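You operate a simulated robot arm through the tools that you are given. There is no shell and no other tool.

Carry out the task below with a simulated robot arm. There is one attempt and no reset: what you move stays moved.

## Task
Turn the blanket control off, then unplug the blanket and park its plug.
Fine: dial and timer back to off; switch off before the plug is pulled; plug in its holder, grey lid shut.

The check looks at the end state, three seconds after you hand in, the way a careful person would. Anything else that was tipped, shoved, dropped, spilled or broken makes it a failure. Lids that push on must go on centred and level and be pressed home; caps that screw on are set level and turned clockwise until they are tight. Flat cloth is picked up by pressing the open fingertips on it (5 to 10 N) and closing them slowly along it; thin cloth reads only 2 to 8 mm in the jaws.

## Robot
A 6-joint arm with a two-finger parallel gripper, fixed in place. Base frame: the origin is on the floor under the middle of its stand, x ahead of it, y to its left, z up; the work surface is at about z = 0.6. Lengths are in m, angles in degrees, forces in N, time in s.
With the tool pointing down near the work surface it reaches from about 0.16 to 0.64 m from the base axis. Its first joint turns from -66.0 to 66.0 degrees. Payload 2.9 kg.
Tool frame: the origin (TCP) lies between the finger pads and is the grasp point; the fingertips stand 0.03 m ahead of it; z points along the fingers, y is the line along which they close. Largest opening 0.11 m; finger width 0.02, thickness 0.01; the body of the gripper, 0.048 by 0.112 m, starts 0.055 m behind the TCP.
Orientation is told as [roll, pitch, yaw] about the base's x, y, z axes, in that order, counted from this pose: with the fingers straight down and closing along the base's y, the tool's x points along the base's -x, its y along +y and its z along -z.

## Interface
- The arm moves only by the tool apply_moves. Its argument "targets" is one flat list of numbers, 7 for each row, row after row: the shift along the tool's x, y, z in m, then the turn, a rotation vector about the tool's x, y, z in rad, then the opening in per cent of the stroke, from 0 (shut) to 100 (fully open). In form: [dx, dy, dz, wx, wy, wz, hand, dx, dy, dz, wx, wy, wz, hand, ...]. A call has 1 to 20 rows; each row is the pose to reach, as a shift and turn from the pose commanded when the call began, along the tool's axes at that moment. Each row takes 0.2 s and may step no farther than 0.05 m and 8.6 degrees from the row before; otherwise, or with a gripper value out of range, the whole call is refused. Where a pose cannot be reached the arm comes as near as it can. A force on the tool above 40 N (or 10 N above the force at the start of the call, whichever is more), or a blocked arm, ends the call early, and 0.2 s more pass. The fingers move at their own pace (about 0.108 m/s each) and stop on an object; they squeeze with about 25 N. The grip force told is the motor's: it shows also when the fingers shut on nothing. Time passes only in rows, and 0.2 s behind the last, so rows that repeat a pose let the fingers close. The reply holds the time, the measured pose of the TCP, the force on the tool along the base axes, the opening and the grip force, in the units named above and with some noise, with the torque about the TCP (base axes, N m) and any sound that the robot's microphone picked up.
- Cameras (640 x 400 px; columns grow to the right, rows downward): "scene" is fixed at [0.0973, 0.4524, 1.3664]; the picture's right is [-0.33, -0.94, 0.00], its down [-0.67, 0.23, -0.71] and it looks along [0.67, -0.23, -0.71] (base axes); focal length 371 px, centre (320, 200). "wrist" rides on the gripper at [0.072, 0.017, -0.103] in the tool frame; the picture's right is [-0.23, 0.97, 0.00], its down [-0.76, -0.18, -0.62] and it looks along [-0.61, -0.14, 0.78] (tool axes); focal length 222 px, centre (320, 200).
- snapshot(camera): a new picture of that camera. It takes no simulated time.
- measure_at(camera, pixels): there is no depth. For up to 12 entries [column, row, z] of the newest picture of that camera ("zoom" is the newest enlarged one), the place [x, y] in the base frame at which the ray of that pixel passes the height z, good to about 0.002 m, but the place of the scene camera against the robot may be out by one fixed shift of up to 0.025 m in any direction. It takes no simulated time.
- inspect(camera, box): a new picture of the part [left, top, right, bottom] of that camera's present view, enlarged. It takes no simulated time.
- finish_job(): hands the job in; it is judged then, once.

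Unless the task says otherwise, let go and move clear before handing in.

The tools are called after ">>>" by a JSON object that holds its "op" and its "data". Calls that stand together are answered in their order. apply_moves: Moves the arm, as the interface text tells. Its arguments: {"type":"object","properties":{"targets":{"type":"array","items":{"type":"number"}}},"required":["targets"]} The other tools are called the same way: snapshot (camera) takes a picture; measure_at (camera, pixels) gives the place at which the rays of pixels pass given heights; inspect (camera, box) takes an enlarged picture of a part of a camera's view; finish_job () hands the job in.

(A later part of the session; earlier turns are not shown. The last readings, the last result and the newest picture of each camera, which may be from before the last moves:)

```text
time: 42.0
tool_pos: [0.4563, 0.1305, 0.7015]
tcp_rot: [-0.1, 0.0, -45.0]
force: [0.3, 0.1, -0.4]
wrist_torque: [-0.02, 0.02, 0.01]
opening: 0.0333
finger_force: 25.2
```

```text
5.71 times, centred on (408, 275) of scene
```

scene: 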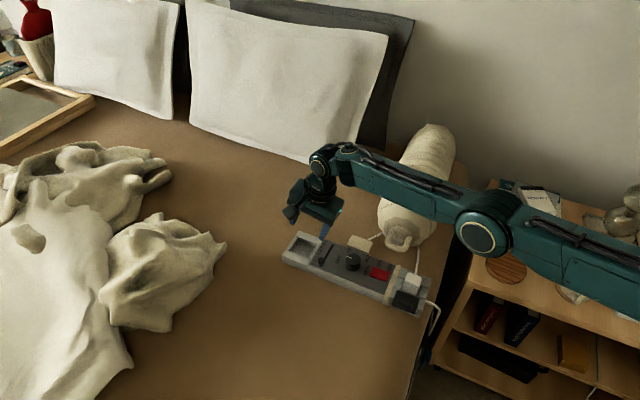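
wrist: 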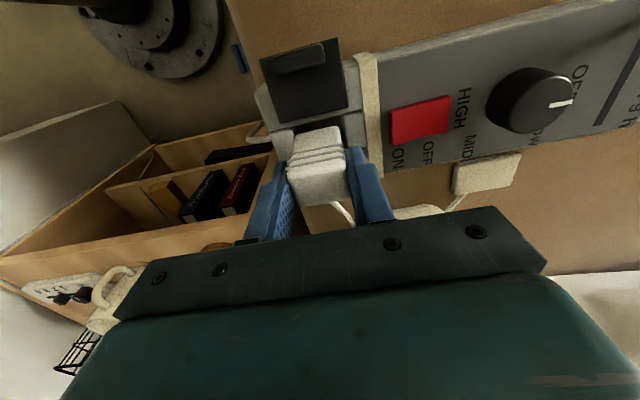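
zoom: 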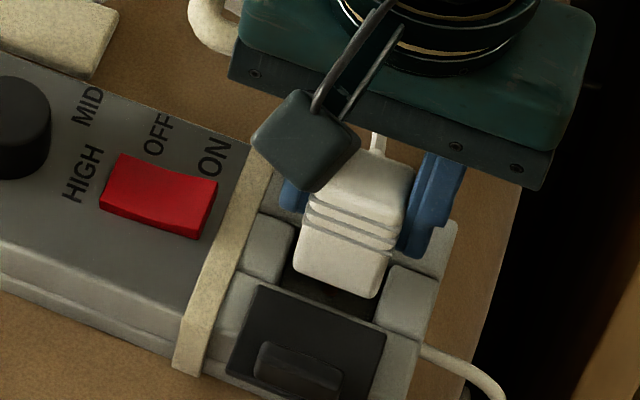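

The plug came out freely with no residual force. I'll lift further and look at its underside and the open socket.

>>> {"op": "apply_moves", "data": {"targets": [0, 0, -0.02, 0, 0, 0, 15, 0, 0, -0.04, 0, 0, 0, 15, 0, 0, -0.06, 0, 0, 0, 15]}}

>>> {"op": "inspect", "data": {"camera": "scene", "box": [360, 220, 456, 310]}}

>>> {"op": "snapshot", "data": {"camera": "wrist"}}

>>> {"op": "inspect", "data": {"camera": "wrist", "box": [250, 30, 394, 130]}}

```text
time: 42.8
tool_pos: [0.4568, 0.1302, 0.7616]
tcp_rot: [-0.1, 0.0, -44.9]
force: [0.0, 0.8, -0.6]
wrist_torque: [0.02, 0.02, 0.0]
opening: 0.0332
finger_force: 24.6
```

```text
4.44 times, centred on (408, 265) of scene
```

zoom: 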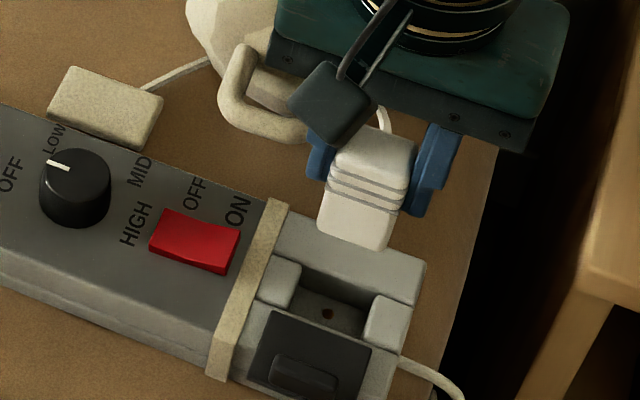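

```text
taken
```

wrist: 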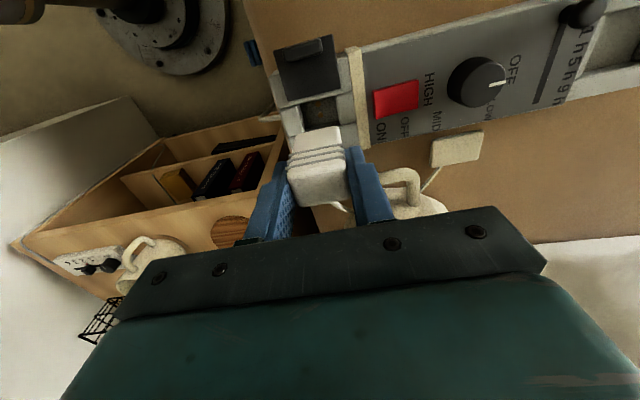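

```text
4.00 times, centred on (322, 80) of wrist
```

zoom: 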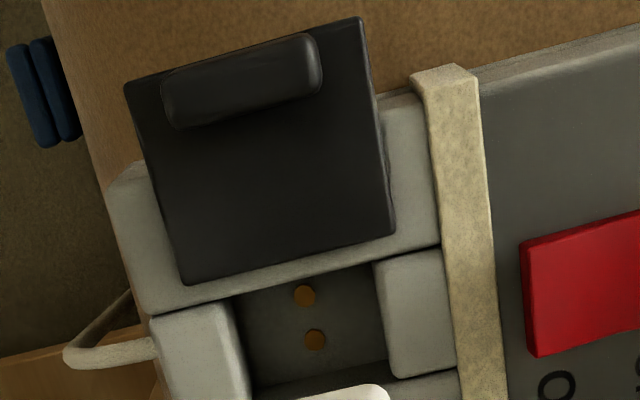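

The socket is open with two brass contacts, and the plug has a plain block bottom, so the far recess is the holder and the dark lid belongs over this socket. I'll carry the plug along the panel to the holder, tilting outward on the way, and watch the cord force.

>>> {"op": "apply_moves", "data": {"targets": [0.0006, 0.0365, -0.005, 0, 0, 0, 15, 0.0012, 0.073, -0.01, 0, 0, 0, 15, 0.0018, 0.1096, -0.01, 0, 0, 0, 15, 0.0024, 0.146, -0.01, -0.1, 0, 0, 15]}}

>>> {"op": "snapshot", "data": {"camera": "scene"}}

>>> {"op": "snapshot", "data": {"camera": "wrist"}}

```text
time: 43.8
tool_pos: [0.5582, 0.2335, 0.7724]
tcp_rot: [5.6, 0.0, -44.9]
force: [-0.6, 0.3, -1.1]
wrist_torque: [-0.02, 0.0, -0.01]
opening: 0.0336
finger_force: 24.7
```

```text
taken
```

scene: 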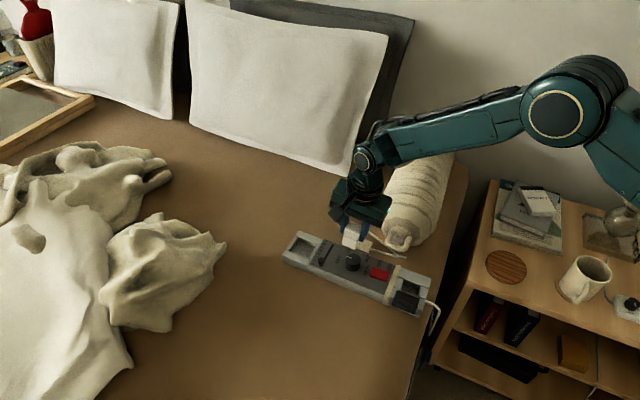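

```text
taken
```

wrist: 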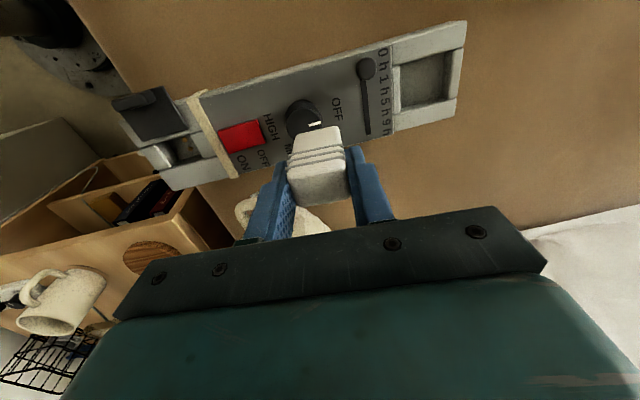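

The force stays near zero. I'll check the cord around the plug before going on.

>>> {"op": "inspect", "data": {"camera": "scene", "box": [325, 200, 437, 290]}}

```text
4.44 times, centred on (381, 245) of scene
```

zoom: 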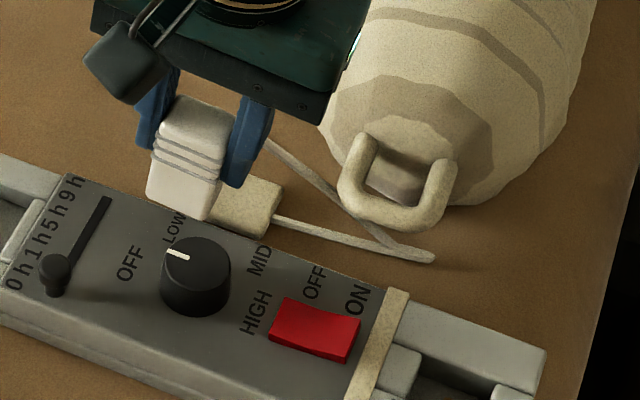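

The cord runs from the plug in a loop back to the beige block, with plenty of slack. I'll continue to the pre-insert pose above the holder at about 17° tilt.

>>> {"op": "apply_moves", "data": {"targets": [0.001, 0.036, 0.008, -0.1, 0, 0, 15, 0.002, 0.072, 0.02, -0.2, 0, 0, 15, 0.003, 0.1073, 0.0432, -0.2, 0, 0, 15]}}

>>> {"op": "snapshot", "data": {"camera": "wrist"}}

>>> {"op": "inspect", "data": {"camera": "wrist", "box": [250, 50, 394, 200]}}

>>> {"op": "inspect", "data": {"camera": "scene", "box": [265, 190, 377, 290]}}

```text
time: 44.5
tool_pos: [0.633, 0.3145, 0.7395]
tcp_rot: [17.2, 0.0, -44.9]
force: [0.8, 0.8, -0.6]
wrist_torque: [-0.01, 0.01, 0.0]
opening: 0.0335
finger_force: 24.5
```

```text
taken
```

wrist: 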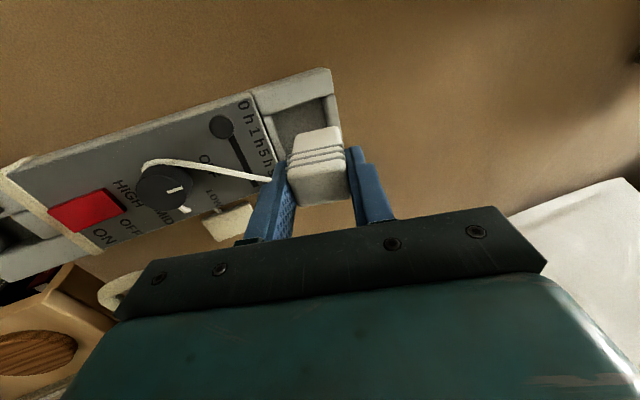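

```text
2.67 times, centred on (322, 125) of wrist
```

zoom: 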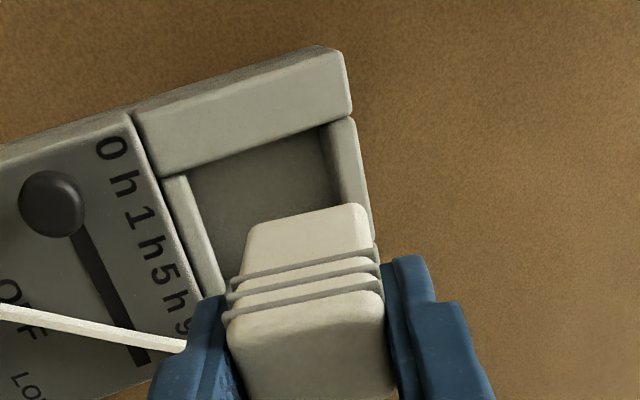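

```text
4.00 times, centred on (321, 240) of scene
```

zoom: 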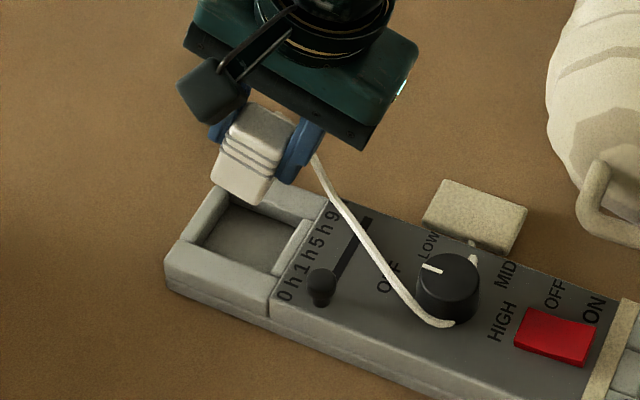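

The cord has swung over and looped around the dial (scene zoom (430,320)). I'll lift the plug high and back toward the beige block to pull the cord off the dial before parking.

>>> {"op": "apply_moves", "data": {"targets": [0, 0.0118, -0.0382, 0, 0, 0, 15, 0, 0.0237, -0.0764, 0.1, 0, 0, 15, -0.014, -0.001, -0.098, 0.2, 0, 0, 15, -0.029, -0.026, -0.12, 0.3, 0, 0, 15, -0.0434, -0.0507, -0.1413, 0.3, 0, 0, 15]}}

>>> {"op": "inspect", "data": {"camera": "scene", "box": [285, 170, 413, 290]}}

>>> {"op": "snapshot", "data": {"camera": "wrist"}}

```text
time: 45.8
tool_pos: [0.5996, 0.2209, 0.8591]
tcp_rot: [-0.1, 0.0, -45.0]
force: [-0.2, -0.3, -0.3]
wrist_torque: [0.03, -0.04, -0.01]
opening: 0.0334
finger_force: 24.9
```

```text
3.33 times, centred on (349, 230) of scene
```

zoom: 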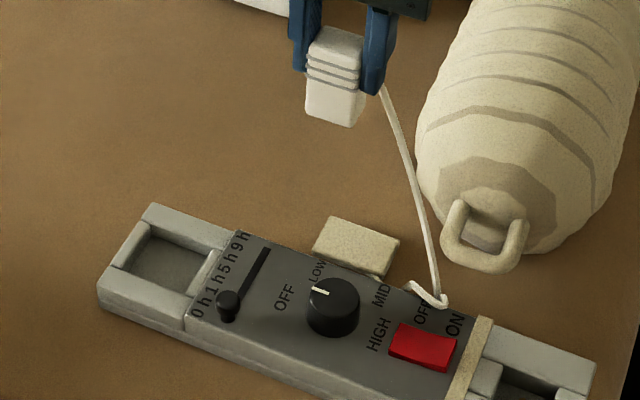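

```text
taken
```

wrist: 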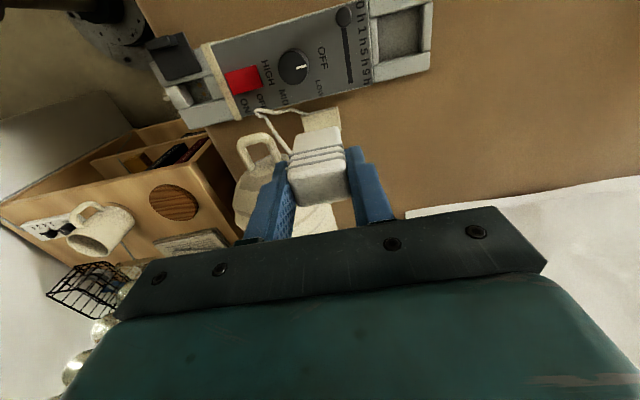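

The cord is off the dial now, with its loop by the panel's +r edge (zoom (440,300)). I'll swing the plug out to the far (+r) side first, so the cord trails on the bed rather than over the panel.

>>> {"op": "apply_moves", "data": {"targets": [-0.03, 0.0015, 0.01, -0.1, 0, 0, 15, -0.068, 0.003, 0.03, -0.2, 0, 0, 15]}}

>>> {"op": "inspect", "data": {"camera": "scene", "box": [285, 170, 413, 290]}}

>>> {"op": "snapshot", "data": {"camera": "wrist"}}

```text
time: 46.4
tool_pos: [0.6511, 0.1749, 0.8293]
tcp_rot: [11.5, 0.0, -45.0]
force: [-0.6, -1.0, -0.5]
wrist_torque: [0.04, -0.01, -0.02]
opening: 0.0332
finger_force: 24.4
```

```text
3.33 times, centred on (349, 230) of scene
```

zoom: 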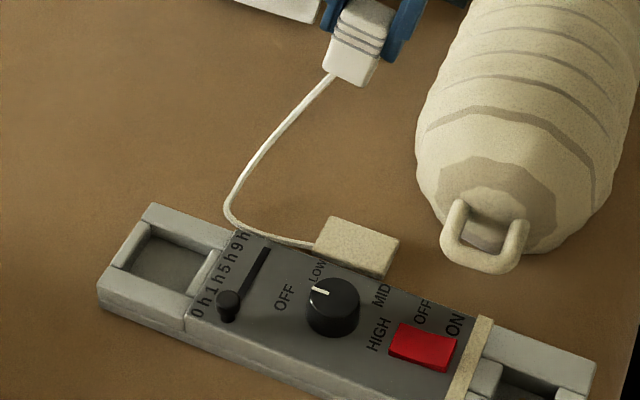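

```text
taken
```

wrist: 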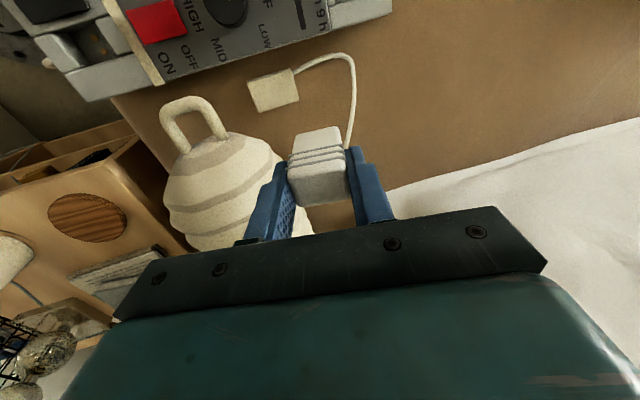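

The cord now leaves the block on the far side and stays off the panel. I'll bring the plug to the pre-insert pose above the holder from this side.

>>> {"op": "apply_moves", "data": {"targets": [0.015, 0.021, 0.034, -0.05, 0, 0, 15, 0.0304, 0.0416, 0.0687, -0.1, 0, 0, 15, 0.057, 0.05, 0.081, -0.1, 0, 0, 15, 0.084, 0.058, 0.093, -0.1, 0, 0, 15, 0.1114, 0.0665, 0.1044, -0.1, 0, 0, 15]}}

>>> {"op": "inspect", "data": {"camera": "scene", "box": [265, 190, 377, 290]}}

>>> {"op": "inspect", "data": {"camera": "wrist", "box": [250, 50, 394, 200]}}

```text
time: 47.5
tool_pos: [0.6337, 0.3145, 0.7398]
tcp_rot: [17.1, 0.0, -45.1]
force: [1.1, -0.2, -1.2]
wrist_torque: [0.02, -0.01, 0.06]
opening: 0.0334
finger_force: 25.0
```

```text
4.00 times, centred on (321, 240) of scene
```

zoom: 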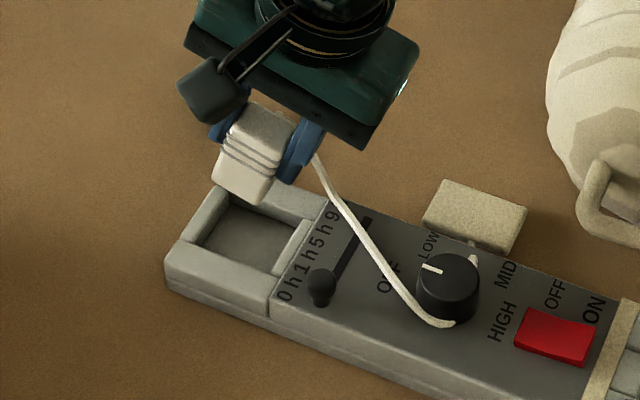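

```text
2.67 times, centred on (322, 125) of wrist
```

zoom: 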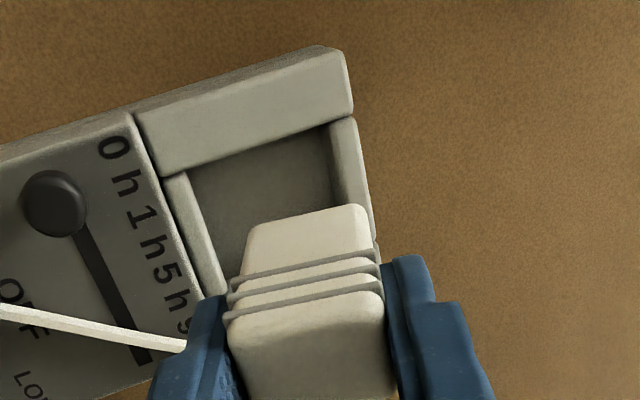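

The cord takes exactly the same shape as before in this pose, so it just follows the plug and nothing is snagged (the force is about 1 N). I'll lower the plug into the holder, most of the way first.

>>> {"op": "apply_moves", "data": {"targets": [0, -0.0044, 0.0143, 0, 0, 0, 15, 0, -0.0088, 0.0287, 0, 0, 0, 15, 0, -0.0123, 0.0402, 0, 0, 0, 15]}}

>>> {"op": "inspect", "data": {"camera": "scene", "box": [265, 200, 361, 270]}}

>>> {"op": "inspect", "data": {"camera": "wrist", "box": [250, 80, 394, 210]}}

```text
time: 48.4
tool_pos: [0.6325, 0.3155, 0.6995]
tcp_rot: [17.0, 0.0, -44.9]
force: [-0.5, -0.1, -0.3]
wrist_torque: [0.01, -0.01, 0.0]
opening: 0.0334
finger_force: 24.7
```

```text
5.71 times, centred on (313, 235) of scene
```

zoom: 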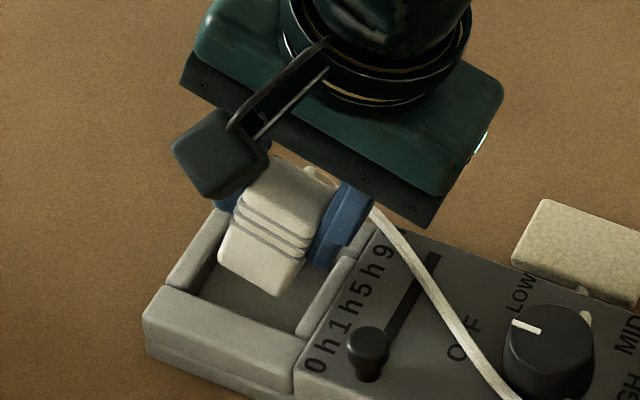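

```text
3.08 times, centred on (322, 145) of wrist
```

zoom: 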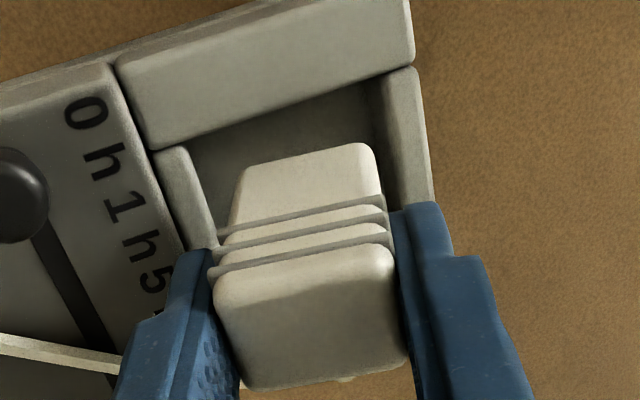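

The plug's lower end is over the hole. I'll lower on in fine steps until light contact.

>>> {"op": "apply_moves", "data": {"targets": [0, -0.0018, 0.0057, 0, 0, 0, 15, 0, -0.0035, 0.0115, 0, 0, 0, 15, 0, -0.0047, 0.0153, 0, 0, 0, 15]}}

>>> {"op": "inspect", "data": {"camera": "scene", "box": [265, 200, 361, 270]}}

>>> {"op": "inspect", "data": {"camera": "wrist", "box": [250, 80, 394, 210]}}

```text
time: 49.1
tool_pos: [0.6324, 0.3147, 0.6812]
tcp_rot: [17.1, 0.0, -45.0]
force: [0.1, -0.7, -1.6]
wrist_torque: [-0.01, 0.01, -0.01]
opening: 0.0332
finger_force: 24.0
```

```text
5.71 times, centred on (313, 235) of scene
```

zoom: 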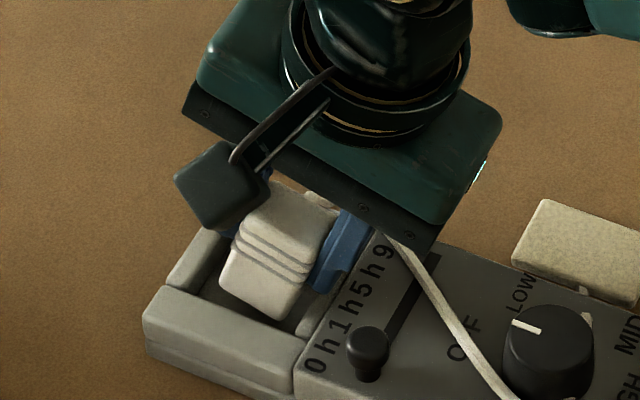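

```text
3.08 times, centred on (322, 145) of wrist
```

zoom: 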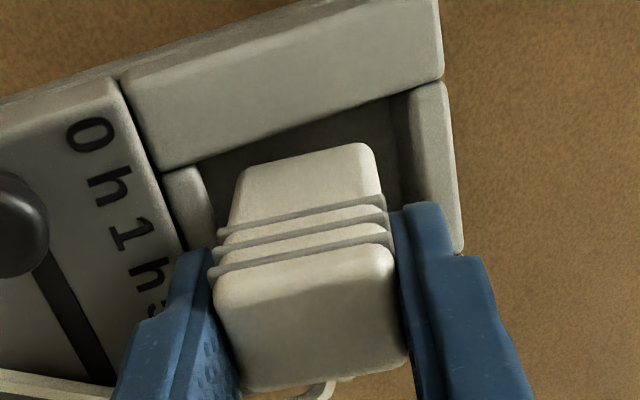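

The plug's lower part is inside the hole, still with no contact. I'll go down in 1.5 mm steps.

>>> {"op": "apply_moves", "data": {"targets": [0, -0.00045, 0.0014, 0, 0, 0, 15, 0, -0.0009, 0.0029, 0, 0, 0, 15, 0, -0.0013, 0.0043, 0, 0, 0, 15, 0, -0.0018, 0.0057, 0, 0, 0, 15]}}

>>> {"op": "inspect", "data": {"camera": "scene", "box": [265, 200, 361, 270]}}

```text
time: 50.1
tool_pos: [0.6334, 0.3139, 0.6765]
tcp_rot: [17.1, 0.0, -45.0]
force: [-0.2, 0.2, -0.9]
wrist_torque: [0.0, -0.01, 0.0]
opening: 0.0334
finger_force: 25.4
```

```text
5.71 times, centred on (313, 235) of scene
```

zoom: 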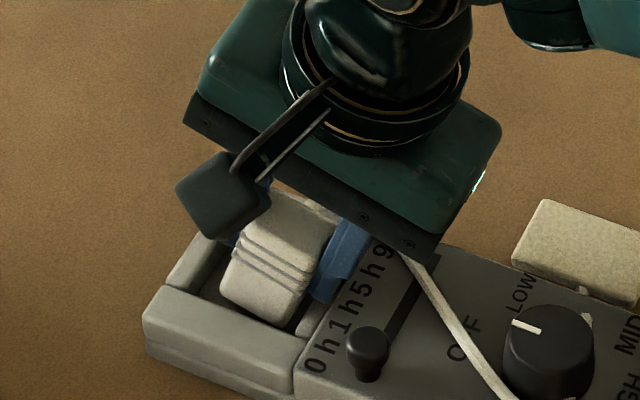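

Still no contact. I'll go about 3 mm further, where the inner finger is just above the block.

>>> {"op": "apply_moves", "data": {"targets": [0, -0.0003, 0.001, 0, 0, 0, 15, 0, -0.0006, 0.002, 0, 0, 0, 15, 0, -0.0009, 0.003, 0, 0, 0, 15, 0, -0.0012, 0.004, 0, 0, 0, 15]}}

>>> {"op": "inspect", "data": {"camera": "wrist", "box": [250, 80, 394, 210]}}

```text
time: 51.1
tool_pos: [0.634, 0.3148, 0.674]
tcp_rot: [17.3, -0.2, -45.0]
force: [-5.0, -2.8, 16.0]
wrist_torque: [-0.13, 0.32, -0.04]
opening: 0.0338
finger_force: 25.0
```

```text
3.08 times, centred on (322, 145) of wrist
```

zoom: 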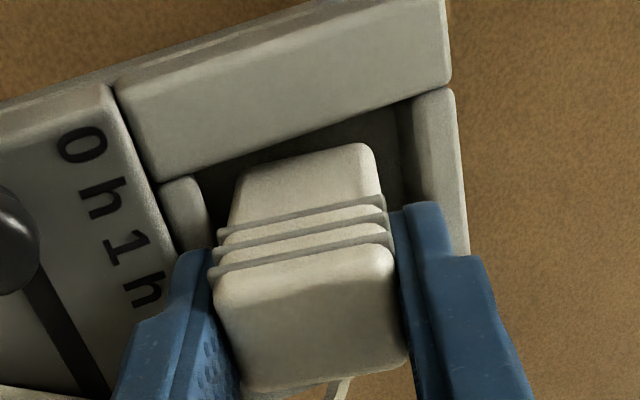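

Contact is now 16 N. I'll raise 4 mm so the tilted fingers have room to open, then let the plug drop flat into the hole.

>>> {"op": "apply_moves", "data": {"targets": [0, 0.0006, -0.002, 0, 0, 0, 15, 0, 0.0013, -0.0042, 0, 0, 0, 15, 0, 0.0013, -0.0042, 0, 0, 0, 40, 0, 0.0014, -0.0046, 0, 0, 0, 55, 0, 0.0014, -0.0046, 0, 0, 0, 60, 0, 0.0014, -0.0046, 0, 0, 0, 60]}}

>>> {"op": "inspect", "data": {"camera": "wrist", "box": [250, 80, 394, 210]}}

>>> {"op": "inspect", "data": {"camera": "scene", "box": [265, 200, 361, 270]}}

```text
time: 52.5
tool_pos: [0.6332, 0.315, 0.6781]
tcp_rot: [17.1, 0.0, -45.1]
force: [0.1, 4.6, 6.6]
wrist_torque: [0.02, 0.18, -0.09]
opening: 0.0637
finger_force: 0.1
```

```text
3.08 times, centred on (322, 145) of wrist
```

zoom: 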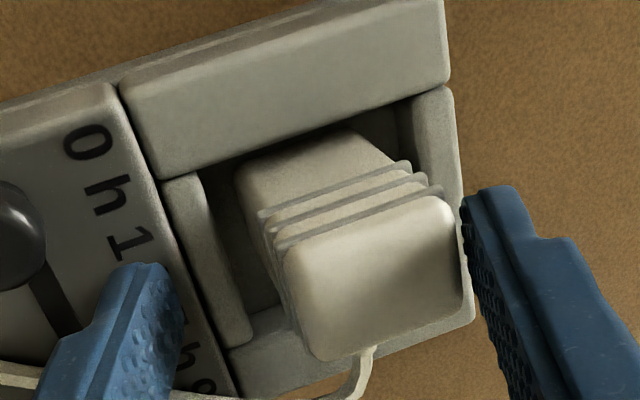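

```text
5.71 times, centred on (313, 235) of scene
```

zoom: 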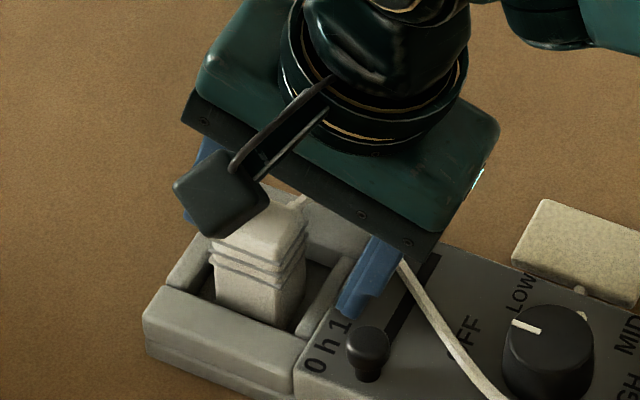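

The plug now stands upright in the holder. I'll back the fingers out along their own axis.

>>> {"op": "apply_moves", "data": {"targets": [0, 0, -0.01, 0, 0, 0, 60, 0, 0, -0.03, 0, 0, 0, 60, 0, 0, -0.06, 0, 0, 0, 60, 0, 0, -0.1, 0, 0, 0, 60]}}

>>> {"op": "snapshot", "data": {"camera": "wrist"}}

>>> {"op": "inspect", "data": {"camera": "wrist", "box": [250, 40, 410, 170]}}

>>> {"op": "inspect", "data": {"camera": "scene", "box": [265, 200, 361, 270]}}

```text
time: 53.5
tool_pos: [0.6119, 0.2934, 0.7722]
tcp_rot: [17.0, 0.0, -44.9]
force: [0.6, 0.2, -0.3]
wrist_torque: [0.03, 0.0, 0.0]
opening: 0.0661
finger_force: 0.0
```

```text
taken
```

wrist: 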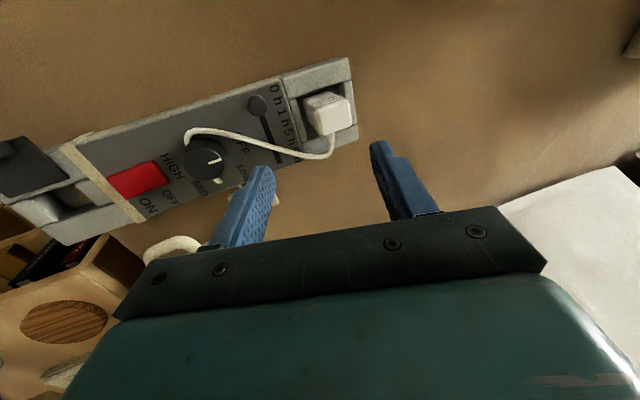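

```text
3.08 times, centred on (330, 105) of wrist
```

zoom: 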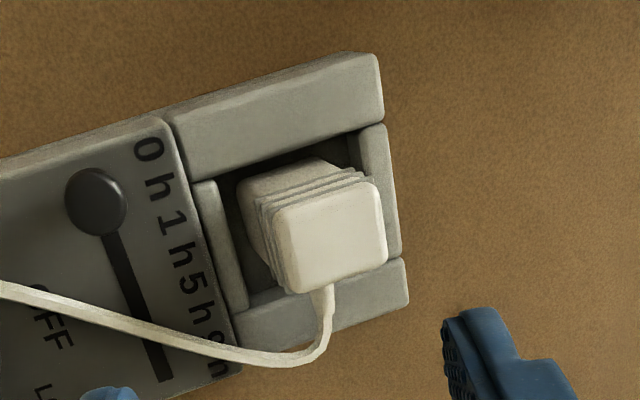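

```text
5.71 times, centred on (313, 235) of scene
```

zoom: 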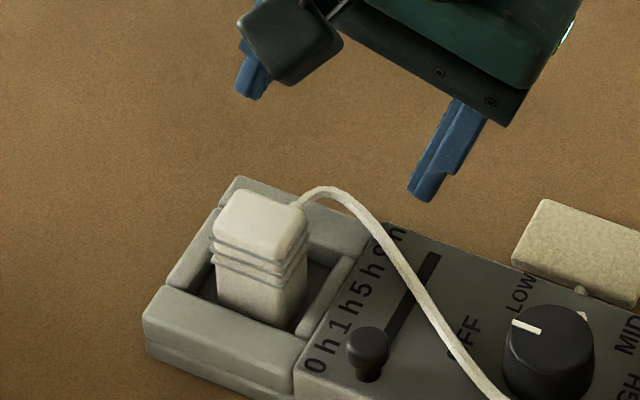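

The plug stands in the holder with the cord trailing naturally. I'll check its height and lean by triangulating the top, and inspect it enlarged.

>>> {"op": "measure_at", "data": {"camera": "wrist", "pixels": [[333.2, 118, 0.65], [333.2, 118, 0.68]]}}

>>> {"op": "measure_at", "data": {"camera": "scene", "pixels": [[302.8, 238.9, 0.65], [302.8, 238.9, 0.68]]}}

>>> {"op": "inspect", "data": {"camera": "scene", "box": [282, 222, 338, 262]}}

>>> {"op": "inspect", "data": {"camera": "wrist", "box": [290, 70, 370, 145]}}

```text
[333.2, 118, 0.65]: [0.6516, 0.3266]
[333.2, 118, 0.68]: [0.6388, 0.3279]
```

```text
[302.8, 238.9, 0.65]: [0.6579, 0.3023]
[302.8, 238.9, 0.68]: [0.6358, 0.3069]
```

```text
10.00 times, centred on (310, 242) of scene
```

zoom: 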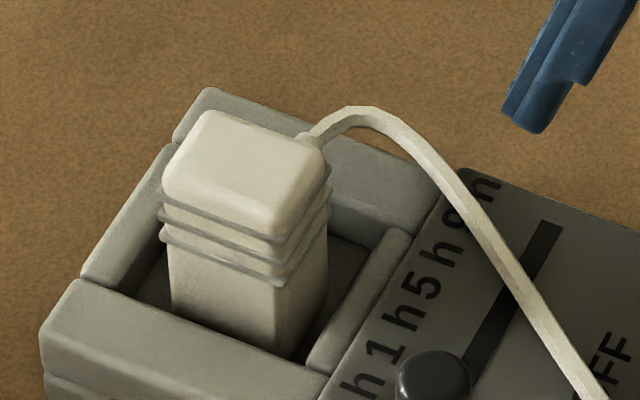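

```text
5.33 times, centred on (330, 108) of wrist
```

zoom: 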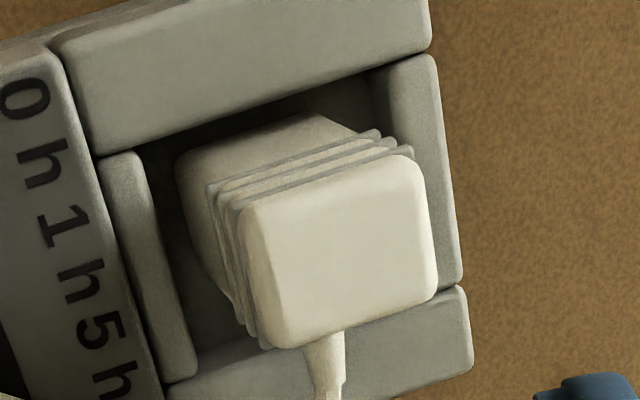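

The plug top triangulates to z≈0.667, the same height as when it was seated in the socket, so it is upright and fully down. Now I'll inspect the dark lid closely.

>>> {"op": "inspect", "data": {"camera": "scene", "box": [380, 270, 436, 320]}}

>>> {"op": "snapshot", "data": {"camera": "scene"}}

```text
8.00 times, centred on (408, 295) of scene
```

zoom: 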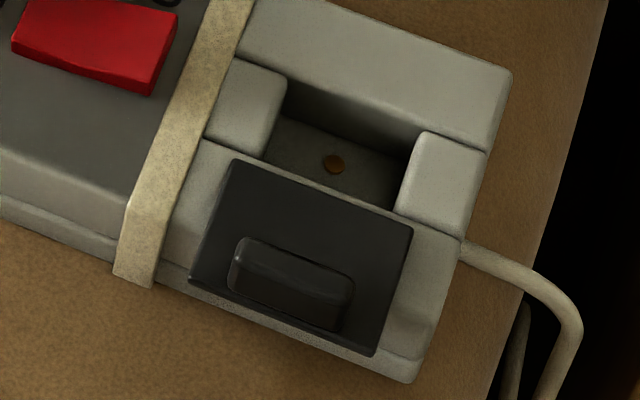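

```text
taken
```

scene: 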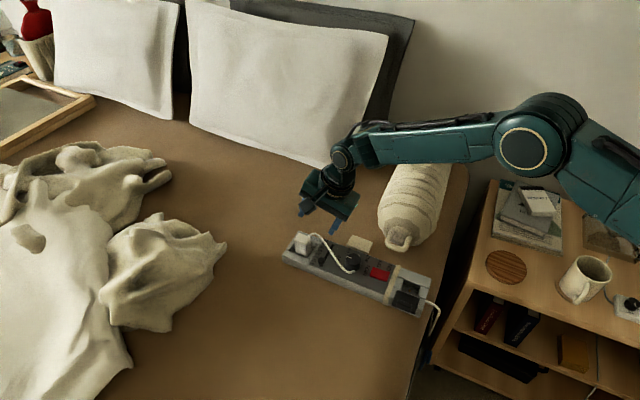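

The lid is a thin plate lying on the blocks with a ridge handle; it should slide about 43 mm toward +r over the socket. I'll go back upright above it.

>>> {"op": "apply_moves", "data": {"targets": [0, 0.0146, -0.0478, 0.1, 0, 0, 60, 0.0071, -0.024, -0.0617, 0.2, 0, 0, 60, 0.0142, -0.0626, -0.0756, 0.297, 0, 0, 60, 0.0213, -0.1012, -0.0895, 0.297, 0, 0, 40, 0.0284, -0.1398, -0.1034, 0.297, 0, 0, 40, 0.0354, -0.1786, -0.1173, 0.297, 0, 0, 40]}}

>>> {"op": "apply_moves", "data": {"targets": [0, 0, 0, 0, 0, -0.143, 40, 0, 0, 0, 0, 0, -0.286, 40, 0, 0, 0, 0, 0, -0.428, 40, 0, 0, 0, 0, 0, -0.571, 40, 0, 0, 0, 0, 0, -0.714, 40, 0, 0, 0, 0, 0, -0.857, 40, 0, 0, 0, 0, 0, -1.0, 40, 0, 0, 0, 0, 0, -1.143, 40, 0, 0, 0, 0, 0, -1.285, 40, 0, 0, 0, 0, 0, -1.428, 40, 0, 0, 0, 0, 0, -1.571, 40]}}

>>> {"op": "snapshot", "data": {"camera": "wrist"}}

>>> {"op": "inspect", "data": {"camera": "wrist", "box": [250, 60, 394, 180]}}

```text
time: 55.0
tool_pos: [0.4411, 0.1712, 0.8309]
tcp_rot: [0.2, 0.0, -45.0]
force: [0.2, -0.2, -0.2]
wrist_torque: [-0.03, 0.02, -0.01]
opening: 0.0441
finger_force: 0.0
```

```text
time: 57.4
tool_pos: [0.4427, 0.1743, 0.8329]
tcp_rot: [0.0, -0.1, 45.2]
force: [-0.2, 1.6, 0.2]
wrist_torque: [0.0, -0.01, -0.02]
opening: 0.044
finger_force: 0.1
```

```text
taken
```

wrist: 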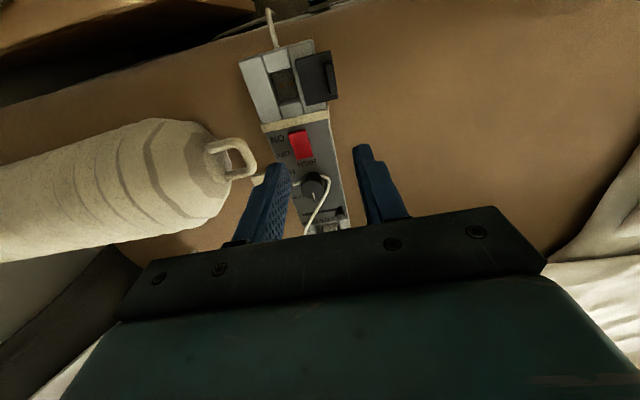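

```text
3.33 times, centred on (322, 120) of wrist
```

zoom: 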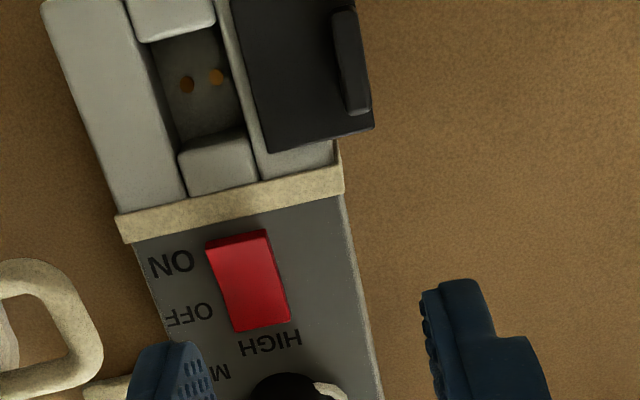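

I can see the lid and its handle (zoom (350,60)). I'll measure the handle and lid corners with both cameras.

>>> {"op": "measure_at", "data": {"camera": "zoom", "pixels": [[351, 60, 0.65], [351, 60, 0.64], [345, 10, 0.65], [360, 113, 0.65], [268, 152, 0.64], [374, 127, 0.64], [192, 193, 0.636], [215, 75, 0.62], [187, 85, 0.62], [230, 2, 0.64]]}}

>>> {"op": "measure_at", "data": {"camera": "scene", "pixels": [[404.25, 304.5, 0.65], [404.25, 304.5, 0.64], [397.4, 290, 0.64], [419.5, 298.5, 0.64], [414.5, 314.5, 0.64], [391.9, 305, 0.64], [409.7, 290.5, 0.62]]}}

```text
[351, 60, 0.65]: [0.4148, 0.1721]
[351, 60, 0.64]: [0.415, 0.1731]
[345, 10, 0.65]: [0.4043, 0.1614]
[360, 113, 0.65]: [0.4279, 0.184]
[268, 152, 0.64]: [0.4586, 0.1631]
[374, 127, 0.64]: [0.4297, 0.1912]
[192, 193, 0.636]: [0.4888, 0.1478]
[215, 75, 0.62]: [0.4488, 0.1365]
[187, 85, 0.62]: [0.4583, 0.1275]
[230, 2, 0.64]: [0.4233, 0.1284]
```

```text
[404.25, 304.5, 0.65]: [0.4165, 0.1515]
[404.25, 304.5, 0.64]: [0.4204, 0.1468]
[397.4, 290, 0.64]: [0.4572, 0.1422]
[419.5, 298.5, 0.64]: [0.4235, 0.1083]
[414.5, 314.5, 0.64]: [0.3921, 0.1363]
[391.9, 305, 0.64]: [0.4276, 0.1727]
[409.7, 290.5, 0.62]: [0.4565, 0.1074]
```

The handle is centred at (0.415,0.1723), its top at z≈0.650, and the lid needs to travel about 41 mm to be over the socket. I'll descend with the fingers either side of the handle.

>>> {"op": "apply_moves", "data": {"targets": [0.0209, 0.0183, 0.03, 0, 0, 0, 30, 0.0209, 0.0183, 0.07, 0, 0, 0, 30, 0.0209, 0.0183, 0.11, 0, 0, 0, 30, 0.0209, 0.0183, 0.14, 0, 0, 0, 30, 0.0209, 0.0183, 0.152, 0, 0, 0, 30]}}

>>> {"op": "snapshot", "data": {"camera": "wrist"}}

>>> {"op": "inspect", "data": {"camera": "wrist", "box": [260, 100, 388, 200]}}

>>> {"op": "inspect", "data": {"camera": "scene", "box": [360, 250, 456, 320]}}

```text
time: 58.5
tool_pos: [0.4138, 0.1716, 0.6798]
tcp_rot: [0.0, -0.1, 45.0]
force: [0.2, 0.6, 0.1]
wrist_torque: [0.05, -0.01, 0.01]
opening: 0.033
finger_force: 0.1
```

```text
taken
```

wrist: 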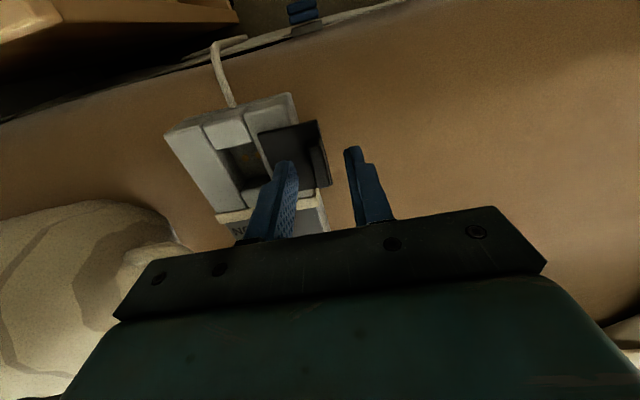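

```text
4.00 times, centred on (324, 150) of wrist
```

zoom: 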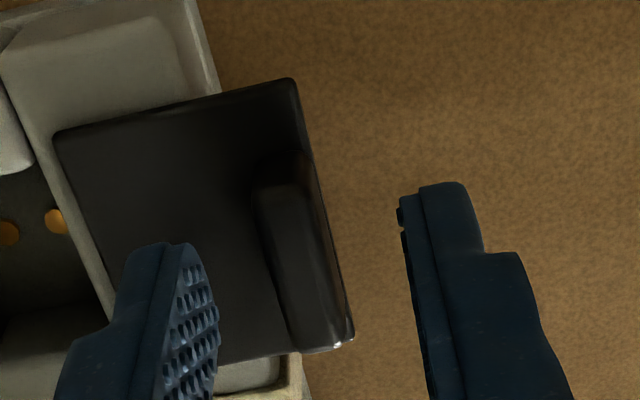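

```text
5.71 times, centred on (408, 285) of scene
```

zoom: 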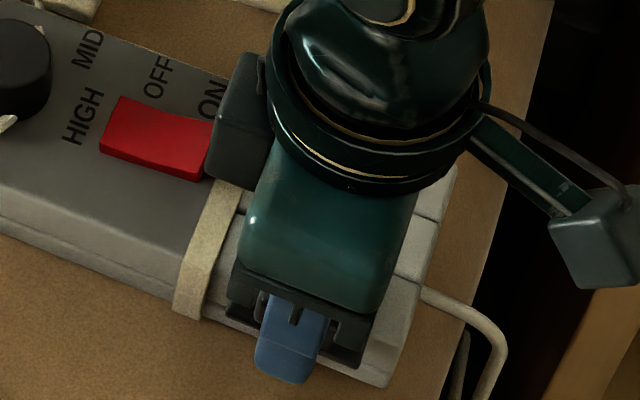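

The fingers straddle the handle evenly. I'll lower 6 mm and close gently on the handle.

>>> {"op": "apply_moves", "data": {"targets": [0, 0, 0.003, 0, 0, 0, 30, 0, 0, 0.006, 0, 0, 0, 30, 0, 0, 0.006, 0, 0, 0, 15, 0, 0, 0.006, 0, 0, 0, 5, 0, 0, 0.006, 0, 0, 0, 3, 0, 0, 0.006, 0, 0, 0, 3]}}

>>> {"op": "inspect", "data": {"camera": "wrist", "box": [260, 100, 388, 200]}}

```text
time: 60.0
tool_pos: [0.4135, 0.1716, 0.6751]
tcp_rot: [0.1, -0.1, 45.0]
force: [1.0, 0.7, -0.1]
wrist_torque: [0.06, -0.09, 0.01]
opening: 0.0096
finger_force: 45.1
```

```text
4.00 times, centred on (324, 150) of wrist
```

zoom: 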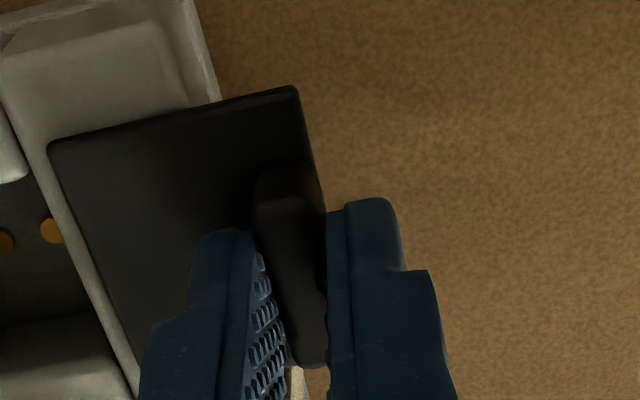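

The handle is gripped (9.6 mm). I'll slide the lid toward the socket in 5 mm steps, watching the force.

>>> {"op": "apply_moves", "data": {"targets": [0, -0.005, 0, 0, 0, 0, 3, 0, -0.01, 0, 0, 0, 0, 3, 0, -0.015, 0, 0, 0, 0, 3, 0, -0.02, 0, 0, 0, 0, 3]}}

>>> {"op": "inspect", "data": {"camera": "wrist", "box": [230, 80, 390, 200]}}

>>> {"op": "inspect", "data": {"camera": "scene", "box": [360, 250, 456, 320]}}

```text
time: 61.0
tool_pos: [0.429, 0.1579, 0.6738]
tcp_rot: [0.0, -0.2, 45.0]
force: [-1.7, -1.3, 8.3]
wrist_torque: [0.39, -0.34, 0.06]
opening: 0.0093
finger_force: 45.2
```

```text
3.33 times, centred on (310, 140) of wrist
```

zoom: 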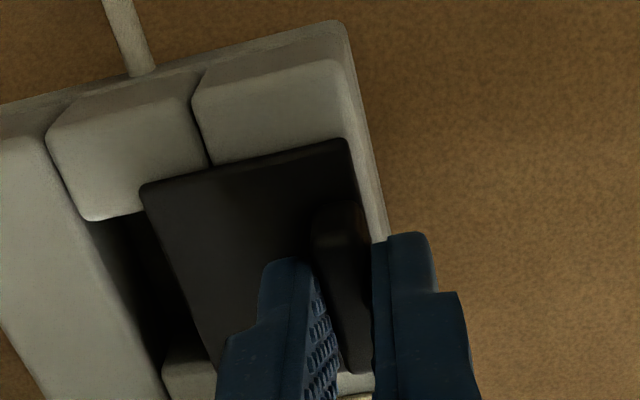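

```text
5.71 times, centred on (408, 285) of scene
```

zoom: 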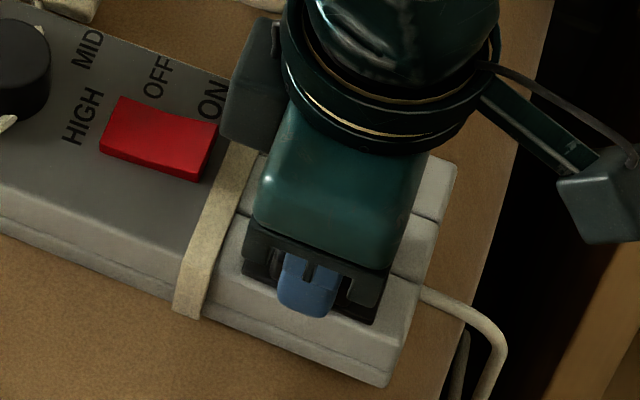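

The lid slides straight. I'll relieve the slight downward force and continue over the socket.

>>> {"op": "apply_moves", "data": {"targets": [0, -0.005, -0.0005, 0, 0, 0, 3, 0, -0.01, -0.001, 0, 0, 0, 3, 0, -0.014, -0.001, 0, 0, 0, 3, 0, -0.018, -0.001, 0, 0, 0, 3]}}

>>> {"op": "inspect", "data": {"camera": "wrist", "box": [230, 80, 390, 200]}}

```text
time: 62.0
tool_pos: [0.4409, 0.1458, 0.6741]
tcp_rot: [0.1, -0.1, 45.0]
force: [4.9, 4.2, -17.6]
wrist_torque: [0.22, -0.22, 0.0]
opening: 0.0096
finger_force: 44.8
```

```text
3.33 times, centred on (310, 140) of wrist
```

zoom: 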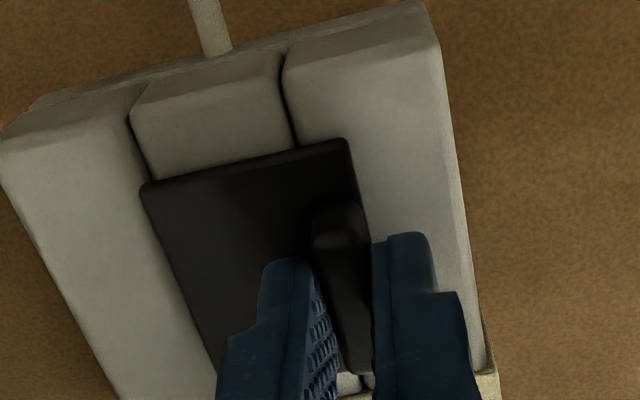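

The z force (-17.6 N) shows the lid runs on a rail, so I'll drop back 0.7 mm and continue in 1.5 mm steps until it meets its stop.

>>> {"op": "apply_moves", "data": {"targets": [0, -0.0015, 0.0007, 0, 0, 0, 3, 0, -0.003, 0.0007, 0, 0, 0, 3, 0, -0.0045, 0.0007, 0, 0, 0, 3]}}

>>> {"op": "inspect", "data": {"camera": "wrist", "box": [230, 80, 390, 200]}}

```text
time: 62.8
tool_pos: [0.4436, 0.1413, 0.6745]
tcp_rot: [0.1, -0.1, 45.0]
force: [0.4, 1.8, -10.3]
wrist_torque: [0.25, -0.33, 0.01]
opening: 0.0093
finger_force: 44.7
```

```text
3.33 times, centred on (310, 140) of wrist
```

zoom: 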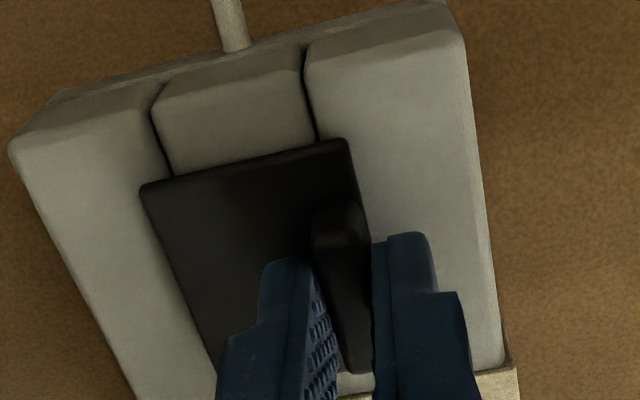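

The lid now covers the opening almost centrally, with about 5 mm overlap on the far side and 7 mm on the near side. I'll nudge it on to find the end stop.

>>> {"op": "apply_moves", "data": {"targets": [0, -0.001, 0.0004, 0, 0, 0, 3, 0, -0.002, 0.0004, 0, 0, 0, 3, 0, -0.003, 0.0004, 0, 0, 0, 3]}}

>>> {"op": "inspect", "data": {"camera": "wrist", "box": [230, 80, 390, 200]}}

```text
time: 63.5
tool_pos: [0.445, 0.1408, 0.6744]
tcp_rot: [0.3, 0.1, 45.3]
force: [-16.0, 12.2, 13.5]
wrist_torque: [0.25, 0.21, -0.1]
opening: 0.0093
finger_force: 45.2
```

```text
3.33 times, centred on (310, 140) of wrist
```

zoom: 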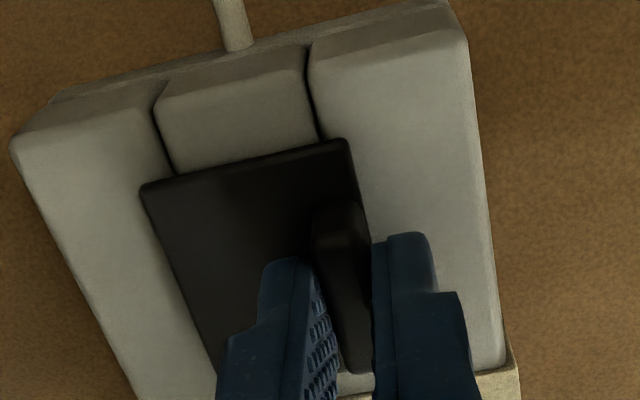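

The 20 N reaction shows the lid is against its closed stop. I'll relax, open and rise straight up.

>>> {"op": "apply_moves", "data": {"targets": [0, 0.002, -0.0003, 0, 0, 0, 3, 0, 0.002, -0.0003, 0, 0, 0, 20, 0, 0.002, -0.0003, 0, 0, 0, 30, 0, 0.002, -0.02, 0, 0, 0, 30, 0, 0.002, -0.05, 0, 0, 0, 30, 0, 0.002, -0.1, 0, 0, 0, 30]}}

>>> {"op": "snapshot", "data": {"camera": "wrist"}}

>>> {"op": "inspect", "data": {"camera": "wrist", "box": [230, 60, 390, 180]}}

>>> {"op": "inspect", "data": {"camera": "scene", "box": [360, 250, 456, 320]}}

```text
time: 65.0
tool_pos: [0.4436, 0.1411, 0.7741]
tcp_rot: [0.0, -0.1, 45.0]
force: [0.2, 0.0, -0.2]
wrist_torque: [-0.01, -0.01, 0.01]
opening: 0.033
finger_force: 0.0
```

```text
taken
```

wrist: 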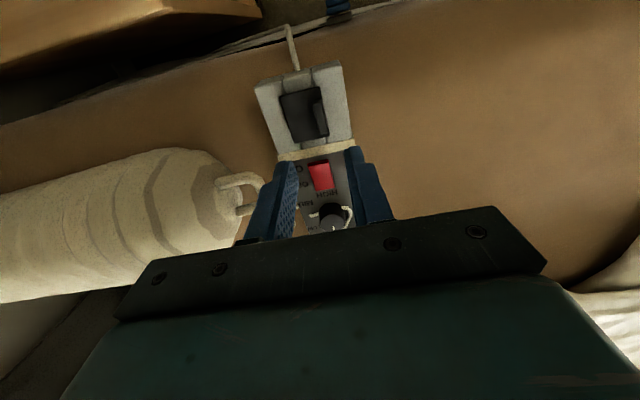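

```text
3.33 times, centred on (310, 120) of wrist
```

zoom: 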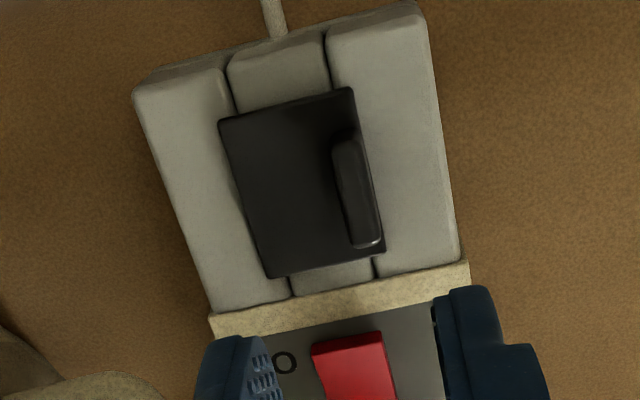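

```text
5.71 times, centred on (408, 285) of scene
```

zoom: 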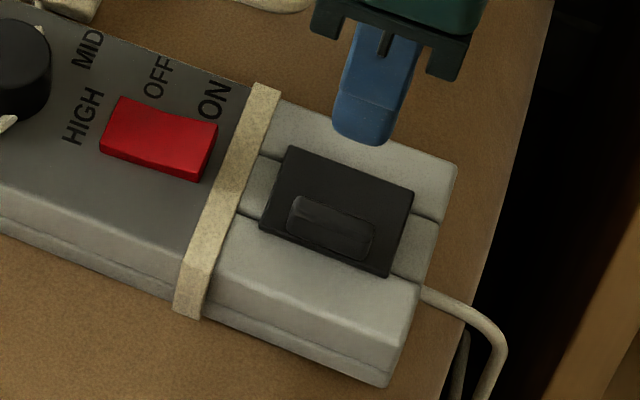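

The lid lies centred over the socket. I'll raise the arm clear and make a full final check.

>>> {"op": "apply_moves", "data": {"targets": [0.0, 0.02, -0.04, 0, 0, 0, 40, 0.02, 0.05, -0.07, 0, 0, 0, 40, 0.04, 0.08, -0.1, 0, 0, 0, 40, 0.06, 0.11, -0.13, 0, 0, 0, 40, 0.08, 0.14, -0.15, 0, 0, 0, 40]}}

>>> {"op": "snapshot", "data": {"camera": "scene"}}

>>> {"op": "inspect", "data": {"camera": "scene", "box": [355, 252, 411, 287]}}

>>> {"op": "inspect", "data": {"camera": "scene", "box": [270, 215, 450, 325]}}

>>> {"op": "inspect", "data": {"camera": "scene", "box": [275, 220, 371, 280]}}

```text
time: 66.2
tool_pos: [0.2892, 0.183, 0.925]
tcp_rot: [0.0, -0.1, 45.1]
force: [-0.1, 0.0, 0.4]
wrist_torque: [-0.02, -0.01, -0.02]
opening: 0.0442
finger_force: 0.0
```

```text
taken
```

scene: 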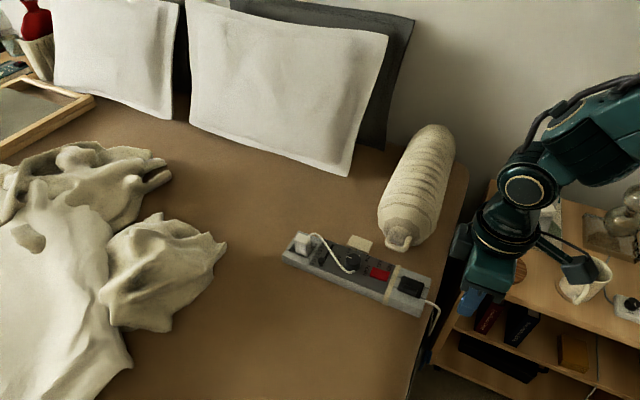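

```text
11.43 times, centred on (383, 270) of scene
```

zoom: 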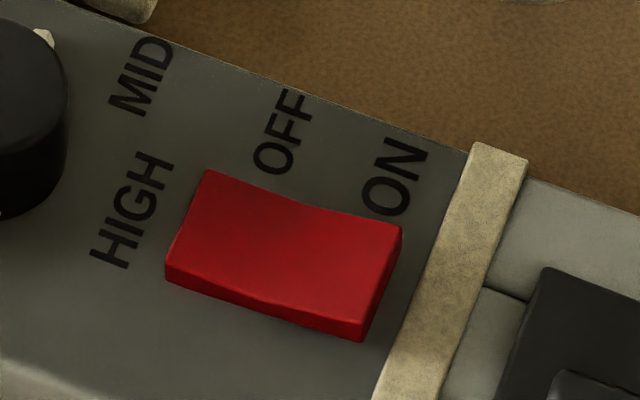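

```text
3.56 times, centred on (360, 270) of scene
```

zoom: 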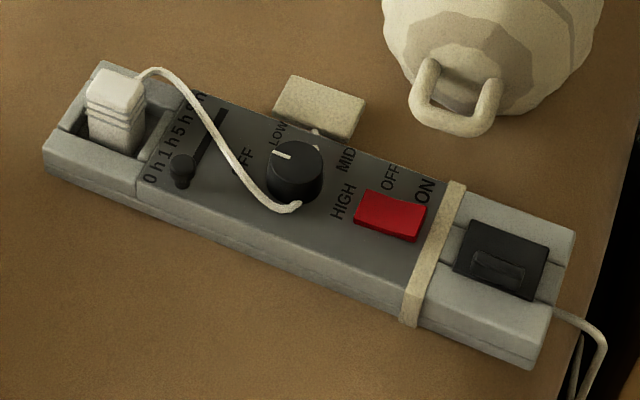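

```text
6.67 times, centred on (323, 250) of scene
```

zoom: 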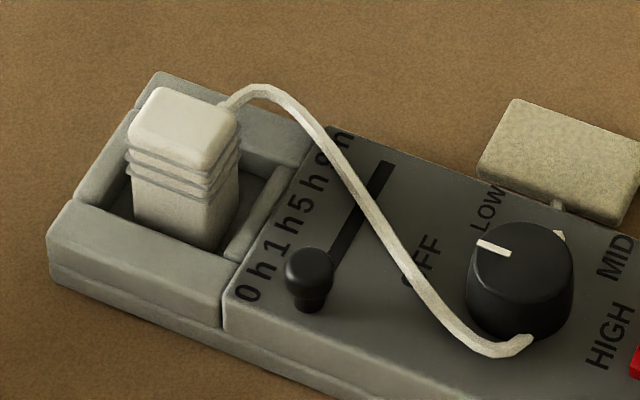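

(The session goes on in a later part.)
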